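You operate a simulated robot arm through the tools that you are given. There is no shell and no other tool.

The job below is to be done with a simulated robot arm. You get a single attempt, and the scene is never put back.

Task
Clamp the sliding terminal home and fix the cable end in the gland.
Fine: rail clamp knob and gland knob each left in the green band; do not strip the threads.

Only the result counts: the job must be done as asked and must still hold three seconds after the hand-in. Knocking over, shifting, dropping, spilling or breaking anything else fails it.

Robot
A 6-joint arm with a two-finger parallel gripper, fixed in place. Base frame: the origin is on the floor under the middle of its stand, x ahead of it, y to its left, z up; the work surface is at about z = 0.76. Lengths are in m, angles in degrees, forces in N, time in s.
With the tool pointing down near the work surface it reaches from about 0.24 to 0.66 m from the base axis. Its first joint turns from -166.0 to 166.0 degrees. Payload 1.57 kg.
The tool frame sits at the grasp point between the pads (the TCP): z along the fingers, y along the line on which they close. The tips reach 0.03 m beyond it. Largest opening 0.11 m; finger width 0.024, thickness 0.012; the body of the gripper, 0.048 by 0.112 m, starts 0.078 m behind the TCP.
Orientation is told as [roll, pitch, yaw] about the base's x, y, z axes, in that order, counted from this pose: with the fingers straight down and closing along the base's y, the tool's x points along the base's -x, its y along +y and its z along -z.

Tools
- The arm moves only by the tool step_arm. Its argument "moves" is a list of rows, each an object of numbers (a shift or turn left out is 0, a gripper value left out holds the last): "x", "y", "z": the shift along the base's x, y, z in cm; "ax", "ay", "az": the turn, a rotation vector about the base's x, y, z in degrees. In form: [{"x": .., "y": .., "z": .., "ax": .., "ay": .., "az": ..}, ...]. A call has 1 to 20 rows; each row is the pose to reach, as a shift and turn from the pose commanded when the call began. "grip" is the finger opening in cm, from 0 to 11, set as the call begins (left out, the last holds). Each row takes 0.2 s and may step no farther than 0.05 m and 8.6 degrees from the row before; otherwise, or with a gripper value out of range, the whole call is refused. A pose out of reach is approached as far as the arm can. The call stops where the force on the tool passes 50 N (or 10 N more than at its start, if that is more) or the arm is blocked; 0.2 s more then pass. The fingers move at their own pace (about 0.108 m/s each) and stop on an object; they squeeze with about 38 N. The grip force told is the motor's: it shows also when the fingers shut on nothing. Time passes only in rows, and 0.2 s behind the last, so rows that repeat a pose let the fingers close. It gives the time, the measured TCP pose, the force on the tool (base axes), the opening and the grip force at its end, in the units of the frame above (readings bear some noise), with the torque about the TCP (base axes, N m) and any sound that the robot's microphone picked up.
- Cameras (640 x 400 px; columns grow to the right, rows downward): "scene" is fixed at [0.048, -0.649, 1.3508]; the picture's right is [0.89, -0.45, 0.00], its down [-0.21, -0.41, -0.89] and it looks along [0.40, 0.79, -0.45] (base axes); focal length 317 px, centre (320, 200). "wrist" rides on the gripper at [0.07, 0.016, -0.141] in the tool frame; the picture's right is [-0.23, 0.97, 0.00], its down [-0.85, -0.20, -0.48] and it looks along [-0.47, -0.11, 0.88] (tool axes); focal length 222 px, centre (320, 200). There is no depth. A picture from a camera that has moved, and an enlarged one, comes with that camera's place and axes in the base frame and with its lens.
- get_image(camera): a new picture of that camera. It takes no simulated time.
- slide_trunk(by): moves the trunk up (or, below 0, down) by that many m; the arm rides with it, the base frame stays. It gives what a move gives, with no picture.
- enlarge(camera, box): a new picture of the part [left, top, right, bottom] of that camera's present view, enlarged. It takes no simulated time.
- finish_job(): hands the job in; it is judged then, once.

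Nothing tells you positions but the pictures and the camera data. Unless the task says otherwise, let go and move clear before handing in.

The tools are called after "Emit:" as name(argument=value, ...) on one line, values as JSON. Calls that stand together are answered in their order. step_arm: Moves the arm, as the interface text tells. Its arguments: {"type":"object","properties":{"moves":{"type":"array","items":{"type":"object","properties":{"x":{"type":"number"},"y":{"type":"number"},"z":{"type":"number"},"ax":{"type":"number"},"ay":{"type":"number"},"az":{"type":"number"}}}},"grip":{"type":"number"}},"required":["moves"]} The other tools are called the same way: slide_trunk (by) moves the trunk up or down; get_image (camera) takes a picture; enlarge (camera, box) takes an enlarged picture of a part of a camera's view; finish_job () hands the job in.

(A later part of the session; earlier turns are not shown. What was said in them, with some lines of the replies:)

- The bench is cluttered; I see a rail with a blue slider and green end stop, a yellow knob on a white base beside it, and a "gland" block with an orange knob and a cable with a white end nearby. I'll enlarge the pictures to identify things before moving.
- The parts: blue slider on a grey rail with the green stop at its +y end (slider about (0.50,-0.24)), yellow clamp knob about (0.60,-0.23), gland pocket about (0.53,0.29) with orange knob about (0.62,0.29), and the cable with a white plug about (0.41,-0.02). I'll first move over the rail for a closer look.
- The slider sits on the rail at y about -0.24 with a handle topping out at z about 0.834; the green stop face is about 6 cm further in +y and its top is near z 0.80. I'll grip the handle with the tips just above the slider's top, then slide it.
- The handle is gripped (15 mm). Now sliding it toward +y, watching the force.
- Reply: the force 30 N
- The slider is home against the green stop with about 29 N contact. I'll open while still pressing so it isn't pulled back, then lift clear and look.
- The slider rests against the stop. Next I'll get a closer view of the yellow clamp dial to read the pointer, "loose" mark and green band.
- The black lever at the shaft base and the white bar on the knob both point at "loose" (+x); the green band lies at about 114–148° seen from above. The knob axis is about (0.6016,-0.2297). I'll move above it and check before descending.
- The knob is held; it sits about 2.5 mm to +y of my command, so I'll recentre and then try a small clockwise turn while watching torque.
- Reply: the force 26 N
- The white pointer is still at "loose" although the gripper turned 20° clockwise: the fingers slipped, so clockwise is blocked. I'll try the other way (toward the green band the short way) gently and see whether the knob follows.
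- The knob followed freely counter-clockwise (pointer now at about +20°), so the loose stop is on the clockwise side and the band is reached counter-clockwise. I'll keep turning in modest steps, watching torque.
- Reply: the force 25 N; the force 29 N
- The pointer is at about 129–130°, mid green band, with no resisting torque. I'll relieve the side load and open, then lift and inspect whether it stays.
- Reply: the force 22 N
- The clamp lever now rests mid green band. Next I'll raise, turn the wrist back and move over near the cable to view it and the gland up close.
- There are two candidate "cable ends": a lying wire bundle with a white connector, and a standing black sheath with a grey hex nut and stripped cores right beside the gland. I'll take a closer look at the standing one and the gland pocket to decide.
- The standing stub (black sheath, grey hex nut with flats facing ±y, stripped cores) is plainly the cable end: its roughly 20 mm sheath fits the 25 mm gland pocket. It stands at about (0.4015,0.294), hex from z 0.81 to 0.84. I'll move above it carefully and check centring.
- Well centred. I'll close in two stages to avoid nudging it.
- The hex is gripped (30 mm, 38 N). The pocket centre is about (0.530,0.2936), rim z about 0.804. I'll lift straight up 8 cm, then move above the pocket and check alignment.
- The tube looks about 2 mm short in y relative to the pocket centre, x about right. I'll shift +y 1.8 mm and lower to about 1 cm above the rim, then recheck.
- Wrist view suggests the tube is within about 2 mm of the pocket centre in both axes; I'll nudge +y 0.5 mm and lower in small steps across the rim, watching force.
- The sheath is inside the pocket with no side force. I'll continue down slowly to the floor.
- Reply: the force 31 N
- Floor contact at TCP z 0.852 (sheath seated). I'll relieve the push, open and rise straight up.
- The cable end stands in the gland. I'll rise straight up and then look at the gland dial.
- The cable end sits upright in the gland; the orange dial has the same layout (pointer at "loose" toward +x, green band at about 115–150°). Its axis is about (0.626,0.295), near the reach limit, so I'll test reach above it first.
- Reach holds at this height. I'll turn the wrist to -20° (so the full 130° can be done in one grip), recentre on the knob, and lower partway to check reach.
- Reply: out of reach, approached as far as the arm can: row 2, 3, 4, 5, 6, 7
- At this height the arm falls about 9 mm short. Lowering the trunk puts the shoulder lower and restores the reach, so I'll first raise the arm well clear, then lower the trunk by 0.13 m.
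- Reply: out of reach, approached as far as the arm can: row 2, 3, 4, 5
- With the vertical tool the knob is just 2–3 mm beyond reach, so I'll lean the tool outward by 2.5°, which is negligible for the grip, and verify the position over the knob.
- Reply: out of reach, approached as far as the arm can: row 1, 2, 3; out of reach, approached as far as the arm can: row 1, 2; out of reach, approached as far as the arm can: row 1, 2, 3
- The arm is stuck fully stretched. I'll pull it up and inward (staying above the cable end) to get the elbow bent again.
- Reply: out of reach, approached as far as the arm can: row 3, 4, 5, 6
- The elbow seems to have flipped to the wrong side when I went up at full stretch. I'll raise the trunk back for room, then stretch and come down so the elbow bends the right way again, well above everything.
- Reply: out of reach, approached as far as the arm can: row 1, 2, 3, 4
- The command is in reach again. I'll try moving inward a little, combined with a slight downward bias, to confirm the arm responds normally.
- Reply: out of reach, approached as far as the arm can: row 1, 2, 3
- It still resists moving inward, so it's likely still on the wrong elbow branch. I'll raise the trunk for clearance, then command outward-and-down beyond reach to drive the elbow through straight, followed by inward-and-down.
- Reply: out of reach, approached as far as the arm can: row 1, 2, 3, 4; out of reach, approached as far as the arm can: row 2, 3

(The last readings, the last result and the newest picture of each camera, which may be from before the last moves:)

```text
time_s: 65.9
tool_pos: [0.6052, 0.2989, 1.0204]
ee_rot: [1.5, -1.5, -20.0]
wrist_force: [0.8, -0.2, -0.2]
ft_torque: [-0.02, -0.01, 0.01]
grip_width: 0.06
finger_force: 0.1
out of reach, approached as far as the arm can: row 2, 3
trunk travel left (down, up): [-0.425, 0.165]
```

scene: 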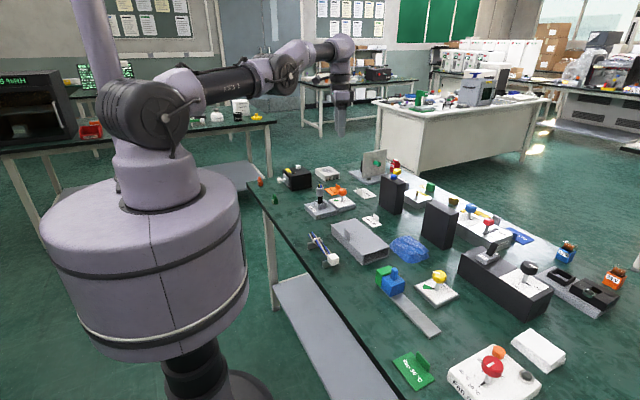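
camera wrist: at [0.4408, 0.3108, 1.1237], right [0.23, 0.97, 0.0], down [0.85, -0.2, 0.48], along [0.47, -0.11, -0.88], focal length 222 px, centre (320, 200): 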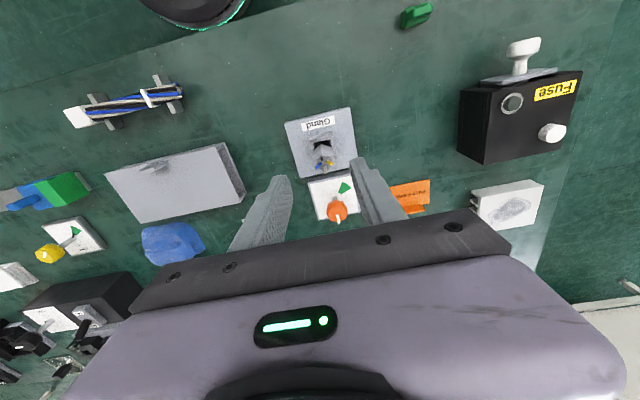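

Emit:
get_image(camera="scene")

Emit:
get_image(camera="wrist")

```text
taken
```

scene: 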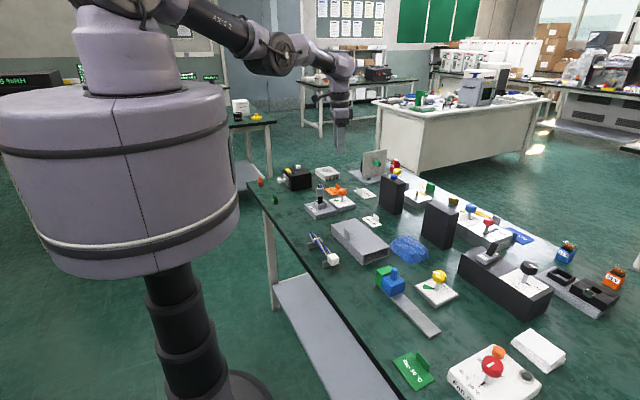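

```text
taken
camera wrist: at [0.5418, 0.3345, 1.1612], right [0.55, 0.84, 0.03], down [0.72, -0.49, 0.49], along [0.43, -0.25, -0.87], focal length 222 px, centre (320, 200)
```

wrist: 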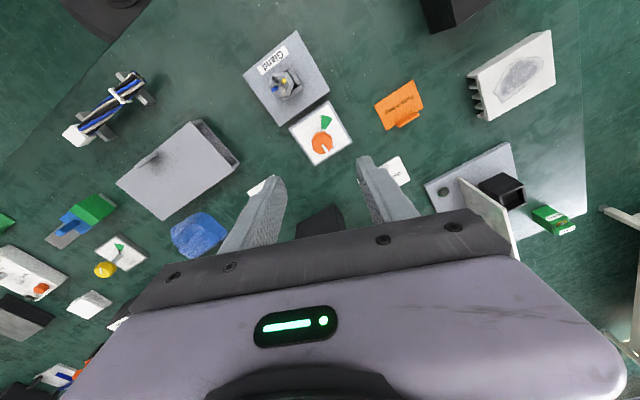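

The data fit a perfectly straight arm: the solver is sitting on the straight-elbow singularity. Tilting the tool inward while drawing back should bend the elbow the right way; there is plenty of height here, so I'll do that.

Emit:
step_arm(moves=[{"x": -2, "y": -1, "ax": -2.3, "ay": 4.8}, {"x": -4, "y": -2, "ax": -4.6, "ay": 9.6}, {"x": -6.3, "y": -3, "ax": -6.8, "ay": 14.5}, {"x": -8, "y": -4, "ax": -6.8, "ay": 14.5}, {"x": -11, "y": -5, "ax": -6.8, "ay": 14.5}, {"x": -11, "y": -5, "ax": -6.8, "ay": 14.5}])

```text
time_s: 67.3
tool_pos: [0.5406, 0.2689, 1.0139]
ee_rot: [-10.1, 9.9, -21.0]
wrist_force: [0.5, -0.2, -0.6]
ft_torque: [0.01, -0.01, 0.02]
grip_width: 0.0601
finger_force: 0.1
out of reach, approached as far as the arm can: row 4, 5, 6
trunk travel left (down, up): [-0.425, 0.165]
```

Emit:
step_arm(moves=[{"x": -3.85, "y": -1.92, "z": 1.1, "ax": -3.56, "ay": 7.17}, {"x": -7.57, "y": -3.77, "z": 2.6, "ax": -7.11, "ay": 14.33}, {"x": -11.07, "y": -5.5, "z": 4.6, "ax": -10.67, "ay": 21.5}, {"x": -14.3, "y": -7.1, "z": 6.9, "ax": -14.2, "ay": 28.7}, {"x": -14.3, "y": -7.1, "z": 6.9, "ax": -14.2, "ay": 28.7}])

Emit:
get_image(camera="scene")

```text
time_s: 68.5
tool_pos: [0.43, 0.2152, 1.0672]
ee_rot: [-37.3, 30.5, -30.6]
wrist_force: [-0.5, -0.4, -0.2]
ft_torque: [-0.04, -0.03, -0.01]
grip_width: 0.0598
finger_force: 0.1
out of reach, approached as far as the arm can: row 1, 2, 3, 4, 5
trunk travel left (down, up): [-0.425, 0.165]
```

```text
taken
```

scene: 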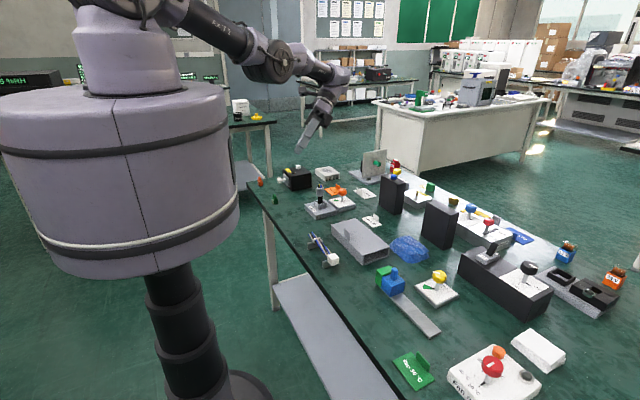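

Emit:
step_arm(moves=[{"x": 2.2, "y": 1.1, "z": -0.5}, {"x": 4.4, "y": 2.2, "z": -1}, {"x": 4.4, "y": 2.2, "z": -1}])

Emit:
step_arm(moves=[{"x": -3.47, "y": -1.72, "z": 2.85, "ax": -3.81, "ay": 7.6}, {"x": -6.97, "y": -3.46, "z": 6.0, "ax": -7.6, "ay": 15.2}, {"x": -9.2, "y": -4.57, "z": 6.0, "ax": -7.6, "ay": 15.2}, {"x": -9.2, "y": -4.57, "z": 6.0, "ax": -7.6, "ay": 15.2}])

```text
time_s: 69.3
tool_pos: [0.4326, 0.2231, 1.0639]
ee_rot: [-36.3, 29.8, -30.4]
wrist_force: [0.4, 0.4, -0.2]
ft_torque: [0.01, 0.01, -0.05]
grip_width: 0.0599
finger_force: 0.0
out of reach, approached as far as the arm can: row 1, 2, 3
trunk travel left (down, up): [-0.425, 0.165]
```

```text
refused: row 2 steps farther than a row can; nothing moved
```

Emit:
step_arm(moves=[{"x": -3.4, "y": -1.7, "z": 2.85, "ax": -3.81, "ay": 7.6}, {"x": -6.7, "y": -3.3, "z": 5.8, "ax": -7.6, "ay": 15.2}, {"x": -9.2, "y": -4.57, "z": 6.0, "ax": -7.6, "ay": 15.2}, {"x": -9.2, "y": -4.57, "z": 6.0, "ax": -7.6, "ay": 15.2}])

```text
time_s: 70.3
tool_pos: [0.3403, 0.177, 1.1254]
ee_rot: [-54.8, 38.0, -40.4]
wrist_force: [0.4, 0.1, 0.3]
ft_torque: [0.03, 0.0, 0.01]
grip_width: 0.0602
finger_force: 0.0
trunk travel left (down, up): [-0.425, 0.165]
```

The elbow is bent the right way again (pose reached as commanded). Now I'll swing the tool back to vertical while staying a bit inward.

Emit:
step_arm(moves=[{"x": 0.96, "y": 0.5, "z": -2.9, "ax": 3.44, "ay": -7.01}, {"x": 2.24, "y": 1.17, "z": -5.5, "ax": 6.88, "ay": -14.0}, {"x": 3.82, "y": 1.99, "z": -7.9, "ax": 10.3, "ay": -21.0}, {"x": 5.69, "y": 2.96, "z": -9.8, "ax": 13.75, "ay": -28.05}, {"x": 7.76, "y": 4.04, "z": -11.4, "ax": 17.2, "ay": -35.05}, {"x": 9.99, "y": 5.2, "z": -12.5, "ax": 20.6, "ay": -42.1}, {"x": 12.32, "y": 6.41, "z": -13.2, "ax": 24.1, "ay": -49.1}, {"x": 14.7, "y": 7.66, "z": -13.4, "ax": 27.5, "ay": -56.1}, {"x": 14.7, "y": 7.66, "z": -13.4, "ax": 27.5, "ay": -56.1}])

Emit:
get_image(camera="scene")

```text
time_s: 72.3
tool_pos: [0.4872, 0.2542, 0.9897]
ee_rot: [-0.3, 0.3, -20.1]
wrist_force: [-0.1, 0.7, 0.6]
ft_torque: [0.0, 0.02, 0.0]
grip_width: 0.0601
finger_force: 0.0
trunk travel left (down, up): [-0.425, 0.165]
```

```text
taken
```

scene: 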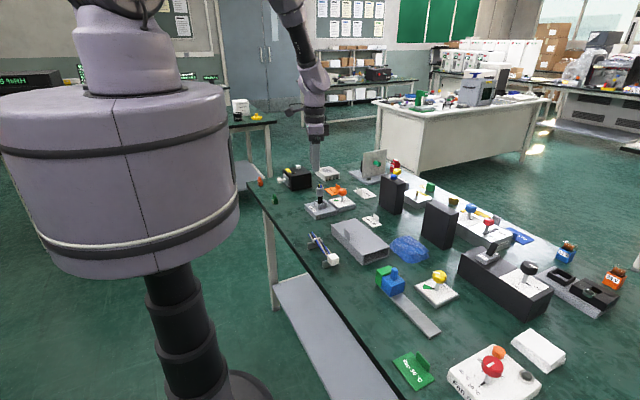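

The arm is back in a normal elbow-up posture. For good reach margin I'll lean the tool 8° outward (no slip on the knob if I turn about the vertical), use a lower trunk, and do the turn in two grips of 65° each. First raise and yaw, then lower the trunk.

Emit:
step_arm(moves=[{"z": 4.5, "az": 4}, {"z": 9, "az": 8}, {"z": 13.5, "az": 12}, {"z": 18, "az": 12}, {"z": 22.5, "az": 12}, {"z": 27, "az": 12}, {"z": 31, "az": 12}, {"z": 31, "az": 12}])

Emit:
slide_trunk(by=-0.33)

Emit:
step_arm(moves=[{"ax": -0.55, "ay": -3.96}, {"ax": -1.11, "ay": -7.92}, {"ax": -1.11, "ay": -7.92}])

```text
time_s: 74.1
tool_pos: [0.4868, 0.253, 1.302]
ee_rot: [-0.3, 0.4, -8.1]
wrist_force: [-0.4, -0.7, -0.2]
ft_torque: [0.0, 0.01, 0.02]
grip_width: 0.0601
finger_force: 0.1
trunk travel left (down, up): [-0.425, 0.165]
```

```text
time_s: 77.4
tool_pos: [0.4868, 0.2539, 0.9712]
ee_rot: [-0.4, 0.3, -8.1]
wrist_force: [0.3, 0.4, 0.1]
ft_torque: [-0.01, 0.02, 0.0]
grip_width: 0.06
finger_force: 0.1
trunk travel left (down, up): [-0.095, 0.495]
```

```text
time_s: 78.2
tool_pos: [0.4867, 0.2536, 0.9717]
ee_rot: [-0.3, -7.7, -8.1]
wrist_force: [0.8, -1.1, -0.1]
ft_torque: [-0.01, 0.0, 0.02]
grip_width: 0.0599
finger_force: 0.0
trunk travel left (down, up): [-0.095, 0.495]
```

Emit:
step_arm(moves=[{"x": 3.5, "y": 1.05}, {"x": 7, "y": 2.1}, {"x": 10.5, "y": 3.15}, {"x": 13.88, "y": 4.17}, {"x": 13.88, "y": 4.17, "z": -3}, {"x": 13.88, "y": 4.17, "z": -3}])

Emit:
enlarge(camera="wrist", box=[220, 60, 420, 220])

Emit:
get_image(camera="scene")

```text
time_s: 79.6
tool_pos: [0.6261, 0.2944, 0.9425]
ee_rot: [-0.3, -7.6, -8.1]
wrist_force: [-0.6, 0.3, 0.9]
ft_torque: [0.03, 0.02, -0.04]
grip_width: 0.0598
finger_force: 0.0
trunk travel left (down, up): [-0.095, 0.495]
```

```text
2.50 times, centred on (320, 140) of wrist
camera zoom: at [0.5423, 0.3237, 1.0727], right [0.36, 0.93, 0.03], down [0.75, -0.31, 0.59], along [0.56, -0.19, -0.81], focal length 555 px, centre (320, 350)
```

zoom: 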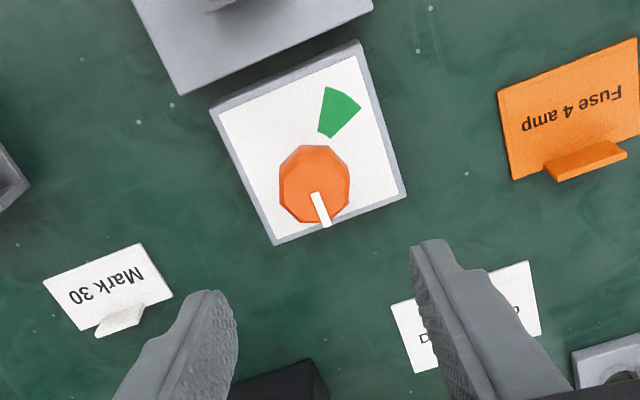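

```text
taken
```

scene: 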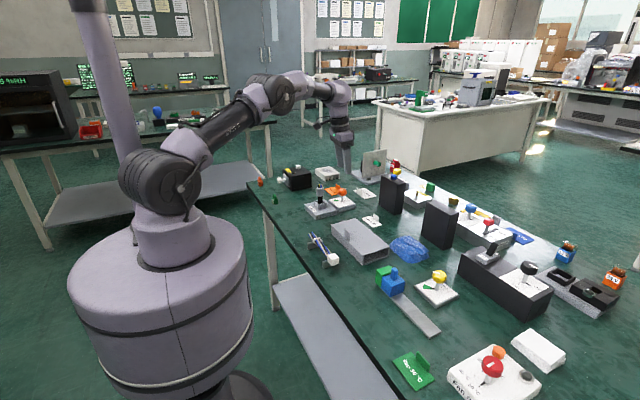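

Positioned over the knob without reach warnings (knob axis about (0.6257,0.296)). Descending to grip height.

Emit:
step_arm(moves=[{"x": 0.02, "y": 0.05, "z": -4}, {"x": 0.02, "y": 0.05, "z": -7}, {"x": 0.02, "y": 0.05, "z": -9.5}, {"x": 0.02, "y": 0.05, "z": -10.8}, {"x": 0.02, "y": 0.05, "z": -10.8}])

Emit:
enlarge(camera="wrist", box=[240, 80, 400, 220])

Emit:
enlarge(camera="scene", box=[310, 165, 370, 220])

```text
time_s: 80.8
tool_pos: [0.6256, 0.2957, 0.8325]
ee_rot: [-0.3, -7.6, -8.2]
wrist_force: [0.6, 0.2, 0.2]
ft_torque: [0.03, -0.02, -0.03]
grip_width: 0.0602
finger_force: 0.0
trunk travel left (down, up): [-0.095, 0.495]
```

```text
2.86 times, centred on (320, 150) of wrist
camera zoom: at [0.5417, 0.3244, 0.9641], right [0.36, 0.93, 0.03], down [0.75, -0.31, 0.59], along [0.56, -0.19, -0.81], focal length 635 px, centre (320, 343)
```

zoom: 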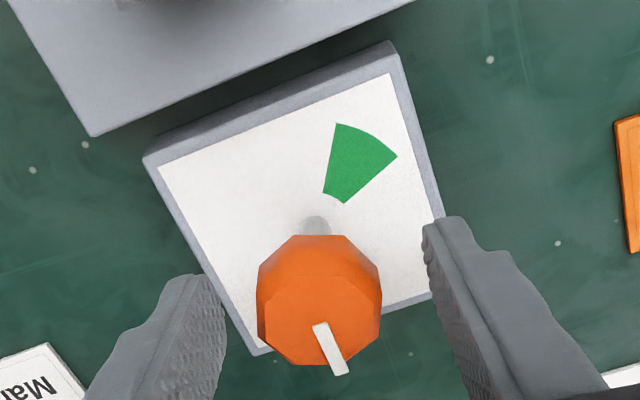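

```text
7.27 times, centred on (340, 192) of scene
camera zoom: at [0.048, -0.649, 1.3508], right [0.89, -0.45, 0.0], down [-0.21, -0.41, -0.89], along [0.4, 0.79, -0.45], focal length 2308 px, centre (174, 254)
```

zoom: 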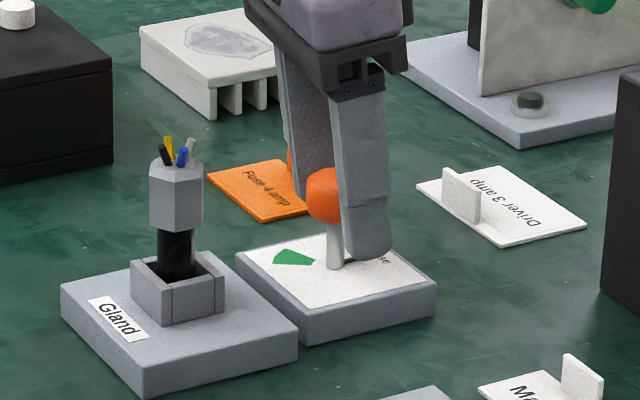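

Emit:
step_arm(moves=[{"x": -0.15, "y": 0.05}, {"x": -0.15, "y": 0.05}, {"x": -0.15, "y": 0.05}, {"x": -0.15, "y": 0.05}, {"x": -0.15, "y": 0.05}], grip=1)

Emit:
enlarge(camera="wrist", box=[240, 80, 400, 220])

```text
time_s: 82.0
tool_pos: [0.6244, 0.2952, 0.8339]
ee_rot: [-0.3, -7.5, -8.1]
wrist_force: [5.2, -6.7, -2.7]
ft_torque: [-0.11, -0.99, -0.02]
grip_width: 0.0334
finger_force: 41.1
trunk travel left (down, up): [-0.095, 0.495]
```

```text
2.86 times, centred on (320, 150) of wrist
camera zoom: at [0.5411, 0.3244, 0.9641], right [0.36, 0.93, 0.03], down [0.75, -0.31, 0.59], along [0.56, -0.19, -0.81], focal length 635 px, centre (320, 343)
```

zoom: 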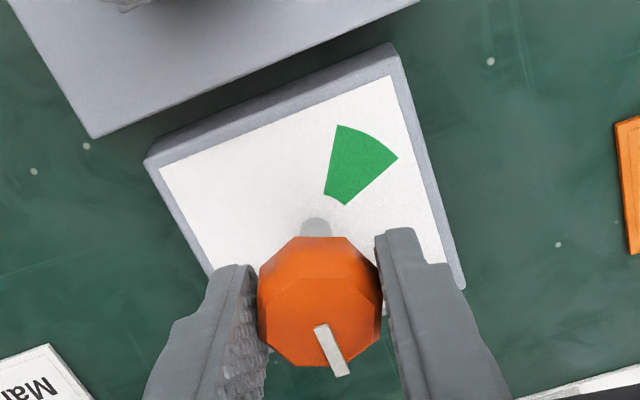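

Gripped (33 mm). I'll turn counter-clockwise about the vertical a little first and check torque and pointer.

Emit:
step_arm(moves=[{"az": 4}, {"az": 8}, {"az": 12}, {"az": 16}, {"az": 16}])

Emit:
enlarge(camera="wrist", box=[240, 80, 400, 220])

Emit:
enlarge(camera="scene", box=[310, 165, 370, 220])

```text
time_s: 83.2
tool_pos: [0.6247, 0.2954, 0.8347]
ee_rot: [-0.2, -7.7, 7.9]
wrist_force: [5.2, -9.4, 0.9]
ft_torque: [-0.03, 0.46, 0.01]
grip_width: 0.0334
finger_force: 41.3
trunk travel left (down, up): [-0.095, 0.495]
```

```text
2.86 times, centred on (320, 150) of wrist
camera zoom: at [0.5364, 0.2997, 0.9642], right [0.09, 1.0, 0.03], down [0.8, -0.09, 0.59], along [0.59, -0.03, -0.81], focal length 635 px, centre (320, 343)
```

zoom: 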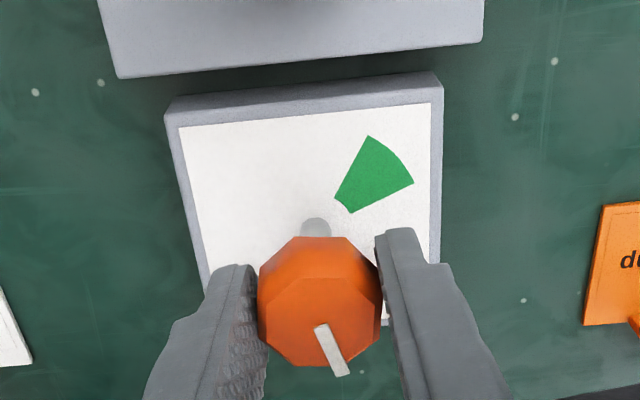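

```text
7.27 times, centred on (340, 192) of scene
camera zoom: at [0.048, -0.649, 1.3508], right [0.89, -0.45, 0.0], down [-0.21, -0.41, -0.89], along [0.4, 0.79, -0.45], focal length 2308 px, centre (174, 254)
```

zoom: 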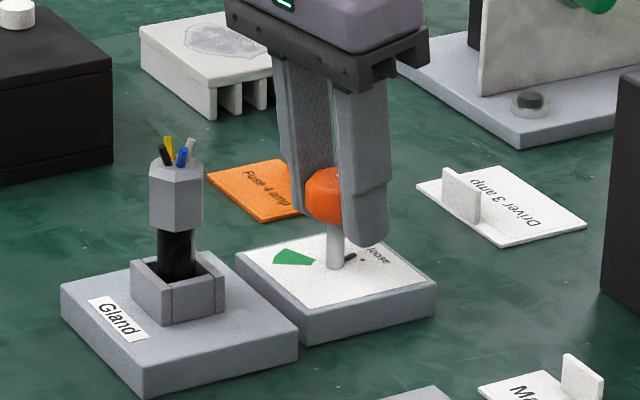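

The knob follows freely. Continuing to about 66° total in this grip.

Emit:
step_arm(moves=[{"az": 5}, {"az": 10}, {"az": 15}, {"az": 20}, {"az": 25}, {"az": 30}, {"az": 35}, {"az": 40}, {"az": 45}, {"az": 50}, {"az": 50}])

Emit:
enlarge(camera="wrist", box=[240, 80, 400, 220])

Emit:
enlarge(camera="scene", box=[310, 165, 370, 220])

```text
time_s: 85.6
tool_pos: [0.6249, 0.2952, 0.8329]
ee_rot: [-0.2, -7.7, 57.9]
wrist_force: [4.8, -16.5, -3.5]
ft_torque: [-0.67, 0.68, 0.01]
grip_width: 0.0335
finger_force: 41.7
trunk travel left (down, up): [-0.095, 0.495]
```

```text
2.86 times, centred on (320, 150) of wrist
camera zoom: at [0.5649, 0.2293, 0.9642], right [-0.7, 0.71, 0.03], down [0.58, 0.56, 0.59], along [0.4, 0.43, -0.81], focal length 635 px, centre (320, 343)
```

zoom: 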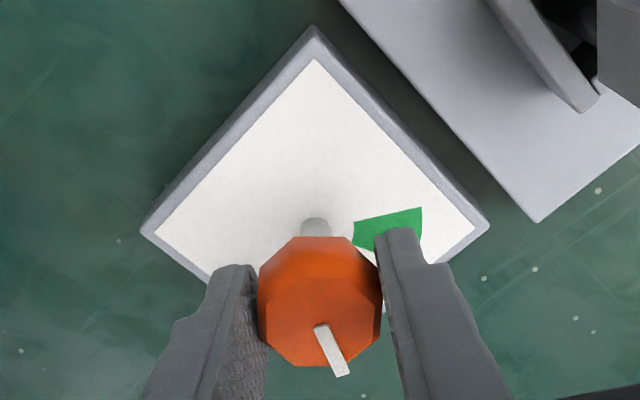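

```text
7.27 times, centred on (340, 192) of scene
camera zoom: at [0.048, -0.649, 1.3508], right [0.89, -0.45, 0.0], down [-0.21, -0.41, -0.89], along [0.4, 0.79, -0.45], focal length 2308 px, centre (174, 254)
```

zoom: 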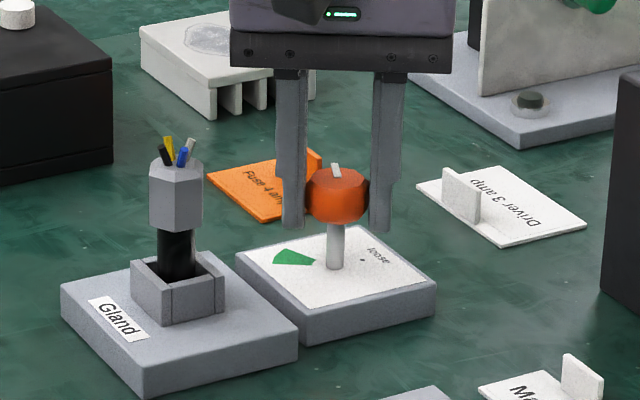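

About 66° done with no torque build-up. I'll relieve the side load, open, rotate the open gripper back around the knob, and regrip.

Emit:
step_arm(moves=[{"x": 0.04, "y": -0.12}, {"x": 0.04, "y": -0.12}])

Emit:
step_arm(moves=[{}, {}, {}], grip=6)

Emit:
step_arm(moves=[{"az": -7}, {"az": -14}, {"az": -21}, {"az": -28}, {"az": -35}, {"az": -42}, {"az": -49}, {"az": -56}, {"az": -63}, {"az": -66}, {"az": -66}])

Emit:
enlarge(camera="wrist", box=[240, 80, 400, 220])

Emit:
enlarge(camera="scene", box=[310, 165, 370, 220])

```text
time_s: 86.2
tool_pos: [0.6255, 0.295, 0.8339]
ee_rot: [-0.1, -7.8, 57.8]
wrist_force: [1.3, -7.8, -3.5]
ft_torque: [-0.23, 0.58, 0.0]
grip_width: 0.0333
finger_force: 41.2
trunk travel left (down, up): [-0.095, 0.495]
```

```text
time_s: 87.0
tool_pos: [0.6248, 0.2957, 0.8337]
ee_rot: [-0.3, -7.8, 57.8]
wrist_force: [-0.5, -0.7, 0.9]
ft_torque: [0.0, 0.01, 0.01]
grip_width: 0.0597
finger_force: 0.0
trunk travel left (down, up): [-0.095, 0.495]
```

```text
time_s: 89.4
tool_pos: [0.6241, 0.2949, 0.8344]
ee_rot: [-0.3, -7.6, -8.2]
wrist_force: [0.9, -0.5, -0.1]
ft_torque: [-0.02, -0.02, 0.04]
grip_width: 0.0601
finger_force: 0.0
trunk travel left (down, up): [-0.095, 0.495]
```

```text
2.86 times, centred on (320, 150) of wrist
camera zoom: at [0.541, 0.3241, 0.9644], right [0.36, 0.93, 0.03], down [0.75, -0.31, 0.59], along [0.56, -0.19, -0.81], focal length 635 px, centre (320, 343)
```

zoom: 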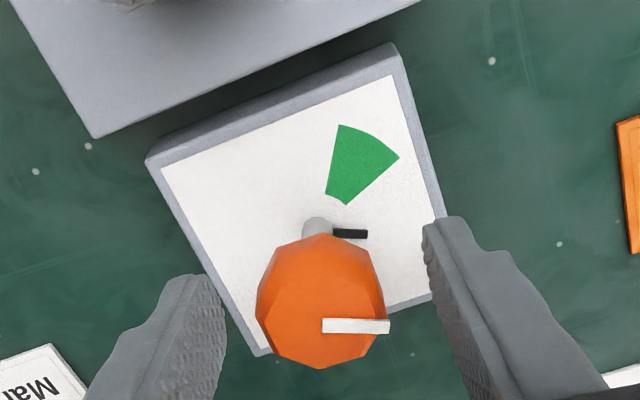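

```text
7.27 times, centred on (340, 192) of scene
camera zoom: at [0.048, -0.649, 1.3508], right [0.89, -0.45, 0.0], down [-0.21, -0.41, -0.89], along [0.4, 0.79, -0.45], focal length 2308 px, centre (174, 254)
```

zoom: 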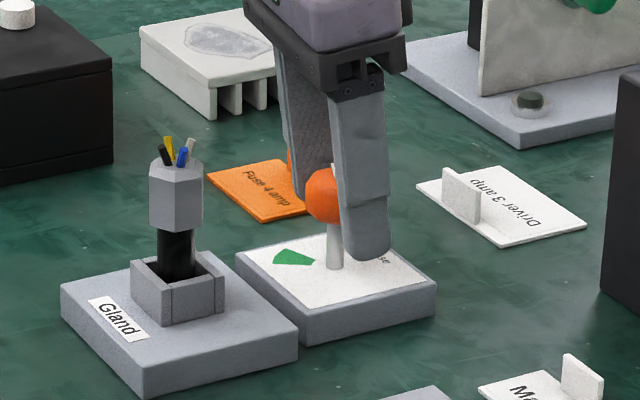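

The lever reads about 66°. Regripping now.

Emit:
step_arm(moves=[{}, {}, {}, {}, {}], grip=1)

Emit:
enlarge(camera="wrist", box=[240, 80, 400, 220])

```text
time_s: 90.6
tool_pos: [0.6241, 0.2957, 0.8329]
ee_rot: [-0.3, -7.7, -8.1]
wrist_force: [1.3, 5.7, 0.7]
ft_torque: [0.32, 0.15, -0.02]
grip_width: 0.0336
finger_force: 40.9
trunk travel left (down, up): [-0.095, 0.495]
```

```text
2.86 times, centred on (320, 150) of wrist
camera zoom: at [0.541, 0.3244, 0.9643], right [0.36, 0.93, 0.03], down [0.75, -0.31, 0.59], along [0.56, -0.19, -0.81], focal length 635 px, centre (320, 343)
```

zoom: 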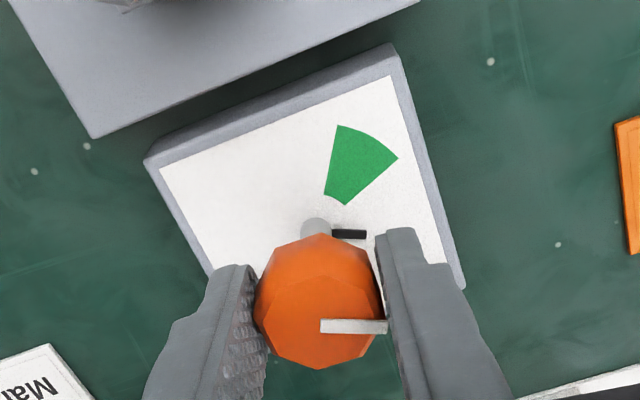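

Emit:
step_arm(moves=[{"az": 5}, {"az": 10}, {"az": 15}, {"az": 20}, {"az": 25}, {"az": 30}, {"az": 35}, {"az": 40}, {"az": 45}, {"az": 50}, {"az": 50}])

Emit:
enlarge(camera="wrist", box=[240, 80, 400, 220])

```text
time_s: 93.0
tool_pos: [0.6253, 0.2947, 0.8323]
ee_rot: [-0.3, -7.8, 41.8]
wrist_force: [3.9, 6.5, 3.3]
ft_torque: [0.42, -0.33, 0.01]
grip_width: 0.0337
finger_force: 42.1
trunk travel left (down, up): [-0.095, 0.495]
```

```text
2.86 times, centred on (320, 150) of wrist
camera zoom: at [0.5489, 0.2487, 0.9643], right [-0.48, 0.88, 0.03], down [0.71, 0.38, 0.59], along [0.51, 0.3, -0.81], focal length 635 px, centre (320, 343)
```

zoom: 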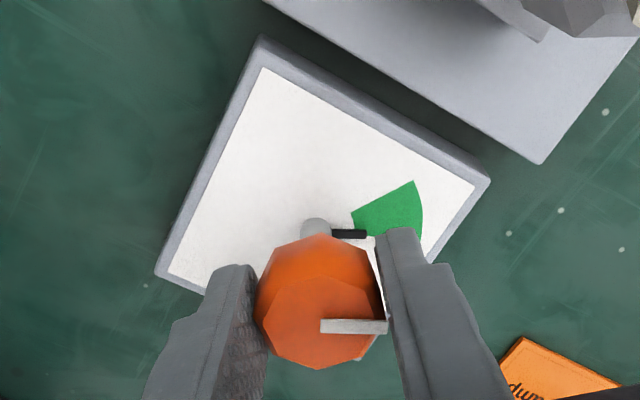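

The lever has just entered the green band at about 116°. Fourteen degrees more brings it to mid band.

Emit:
step_arm(moves=[{"az": 3.5}, {"az": 7}, {"az": 10.5}, {"az": 14}, {"az": 14}])

Emit:
enlarge(camera="wrist", box=[240, 80, 400, 220])

```text
time_s: 94.2
tool_pos: [0.6249, 0.2953, 0.8341]
ee_rot: [-0.3, -7.5, 55.9]
wrist_force: [5.4, 4.0, 3.3]
ft_torque: [-0.19, 0.17, 0.0]
grip_width: 0.034
finger_force: 41.9
trunk travel left (down, up): [-0.095, 0.495]
```

```text
2.86 times, centred on (320, 150) of wrist
camera zoom: at [0.5624, 0.2315, 0.9643], right [-0.68, 0.73, 0.03], down [0.6, 0.54, 0.59], along [0.42, 0.42, -0.81], focal length 635 px, centre (320, 343)
```

zoom: 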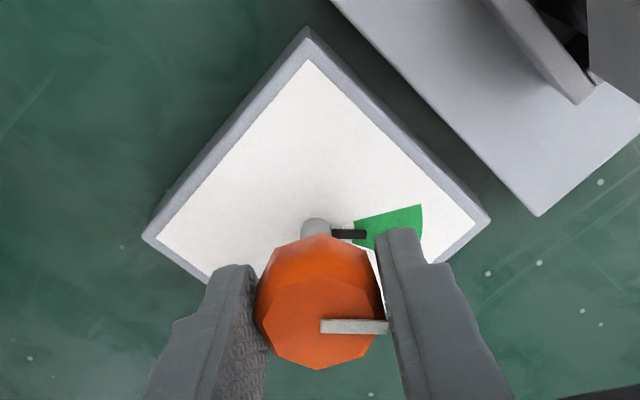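

Lever is at mid green. Opening and rising straight up.

Emit:
step_arm(moves=[{}, {}, {}], grip=6)

Emit:
step_arm(moves=[{"z": 2}, {"z": 5}, {"z": 8}, {"z": 10}, {"z": 10}])

Emit:
enlarge(camera="wrist", box=[220, 40, 420, 220])

Emit:
enlarge(camera="scene", box=[300, 165, 360, 220])

```text
time_s: 95.0
tool_pos: [0.6253, 0.2953, 0.8327]
ee_rot: [-0.3, -7.6, 56.0]
wrist_force: [-0.1, 0.2, -0.3]
ft_torque: [0.02, -0.03, 0.02]
grip_width: 0.06
finger_force: 0.0
trunk travel left (down, up): [-0.095, 0.495]
```

```text
time_s: 96.2
tool_pos: [0.6248, 0.2969, 0.9336]
ee_rot: [-0.3, -7.8, 55.9]
wrist_force: [0.6, -0.4, 0.0]
ft_torque: [0.01, 0.02, 0.03]
grip_width: 0.0599
finger_force: 0.0
trunk travel left (down, up): [-0.095, 0.495]
```

```text
2.22 times, centred on (320, 130) of wrist
camera zoom: at [0.5625, 0.2317, 1.0647], right [-0.68, 0.73, 0.03], down [0.6, 0.54, 0.59], along [0.42, 0.42, -0.81], focal length 494 px, centre (320, 356)
```

zoom: 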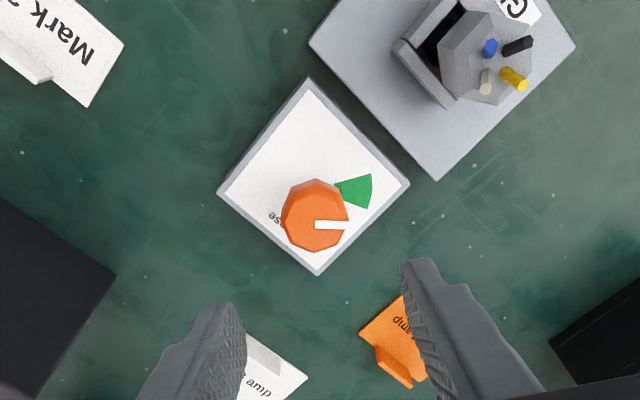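

```text
7.27 times, centred on (330, 192) of scene
camera zoom: at [0.048, -0.649, 1.3508], right [0.89, -0.45, 0.0], down [-0.21, -0.41, -0.89], along [0.4, 0.79, -0.45], focal length 2308 px, centre (247, 254)
```

zoom: 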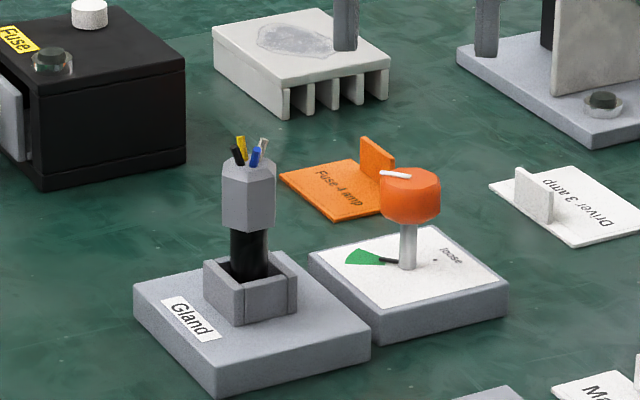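

Both levers sit mid-band and the cable end stands upright in the gland. I'll move the arm clear, up and inward, then check everything once more.

Emit:
step_arm(moves=[{"z": 4}, {"x": -2, "y": -1, "z": 8}, {"x": -5, "y": -2, "z": 11}, {"x": -9, "y": -4, "z": 13}, {"x": -13, "y": -6, "z": 15}, {"x": -17, "y": -8, "z": 17}, {"x": -20, "y": -10, "z": 18}, {"x": -20, "y": -10, "z": 18}])

Emit:
get_image(camera="scene")

Emit:
enlarge(camera="scene", box=[360, 240, 470, 320])

Emit:
enlarge(camera="scene", box=[295, 170, 365, 220])

```text
time_s: 98.0
tool_pos: [0.4259, 0.1964, 1.1115]
ee_rot: [-0.4, -7.6, 55.8]
wrist_force: [-0.4, -0.3, 0.2]
ft_torque: [0.03, 0.03, 0.04]
grip_width: 0.0598
finger_force: 0.0
trunk travel left (down, up): [-0.095, 0.495]
```

```text
taken
```

scene: 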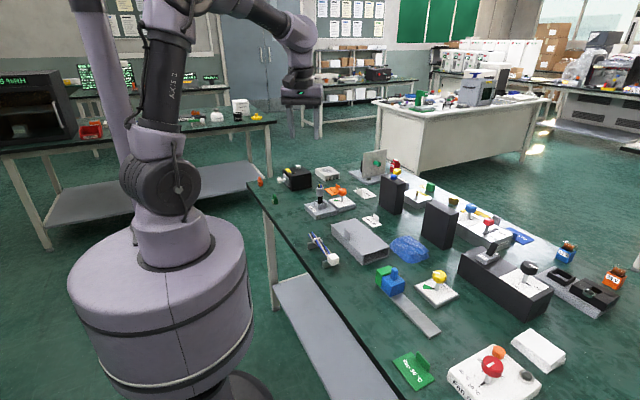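

```text
5.00 times, centred on (415, 280) of scene
camera zoom: at [0.048, -0.649, 1.3508], right [0.89, -0.45, 0.0], down [-0.21, -0.41, -0.89], along [0.4, 0.79, -0.45], focal length 1587 px, centre (-155, -200)
```

zoom: 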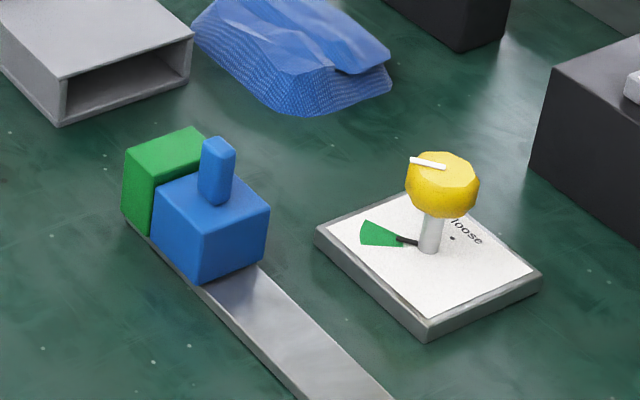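

```text
8.00 times, centred on (330, 195) of scene
camera zoom: at [0.048, -0.649, 1.3508], right [0.89, -0.45, 0.0], down [-0.21, -0.41, -0.89], along [0.4, 0.79, -0.45], focal length 2539 px, centre (240, 240)
```

zoom: 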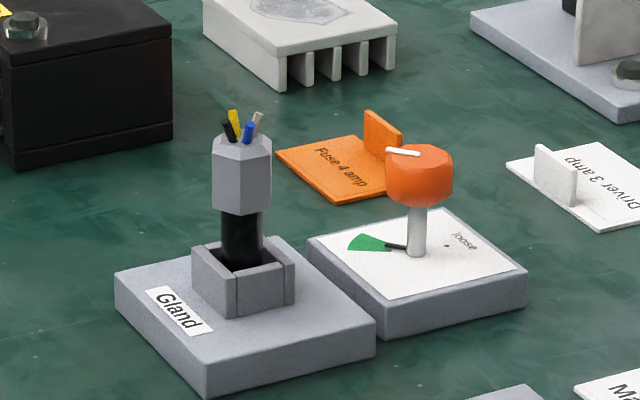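

The slider is flush against the green stop with the yellow lever mid-band. The cable end stands in the gland with the orange lever mid-band, nothing else has moved, and the arm is clear, so I'm handing in.

Emit:
finish_job()

```text
The job is handed in.
```

The job is handed in. In the last picture before hand-in, everything was where the task asks. I haven't been told the judged result.

- **Sliding terminal:** it was pushed home against the green stop with about 29 N of contact. It still sat flush against the stop at the end.
- **Rail clamp knob (yellow):** its lever is in the middle of the green band. At the start I tried it clockwise by mistake; the knob didn't move and the fingers slipped at about 0.5 N m. It then turned freely counter-clockwise with no torque building up, so I don't expect thread damage.
- **Cable end:** it is seated on the floor of the gland pocket and stands upright. I took the standing black sheath with the grey hex nut and bare cores to be the cable end. The lying wire bundle with the white connector was left alone. That choice was a judgement from the pictures.
- **Gland knob (orange):** its lever is also in the middle of the green band. It turned freely counter-clockwise in two grips.

At the orange knob the arm locked up at full stretch. I freed it well above the bench, and nothing looked disturbed afterwards. The trunk was left 0.13 m lower than it started, and the arm is clear of the work.
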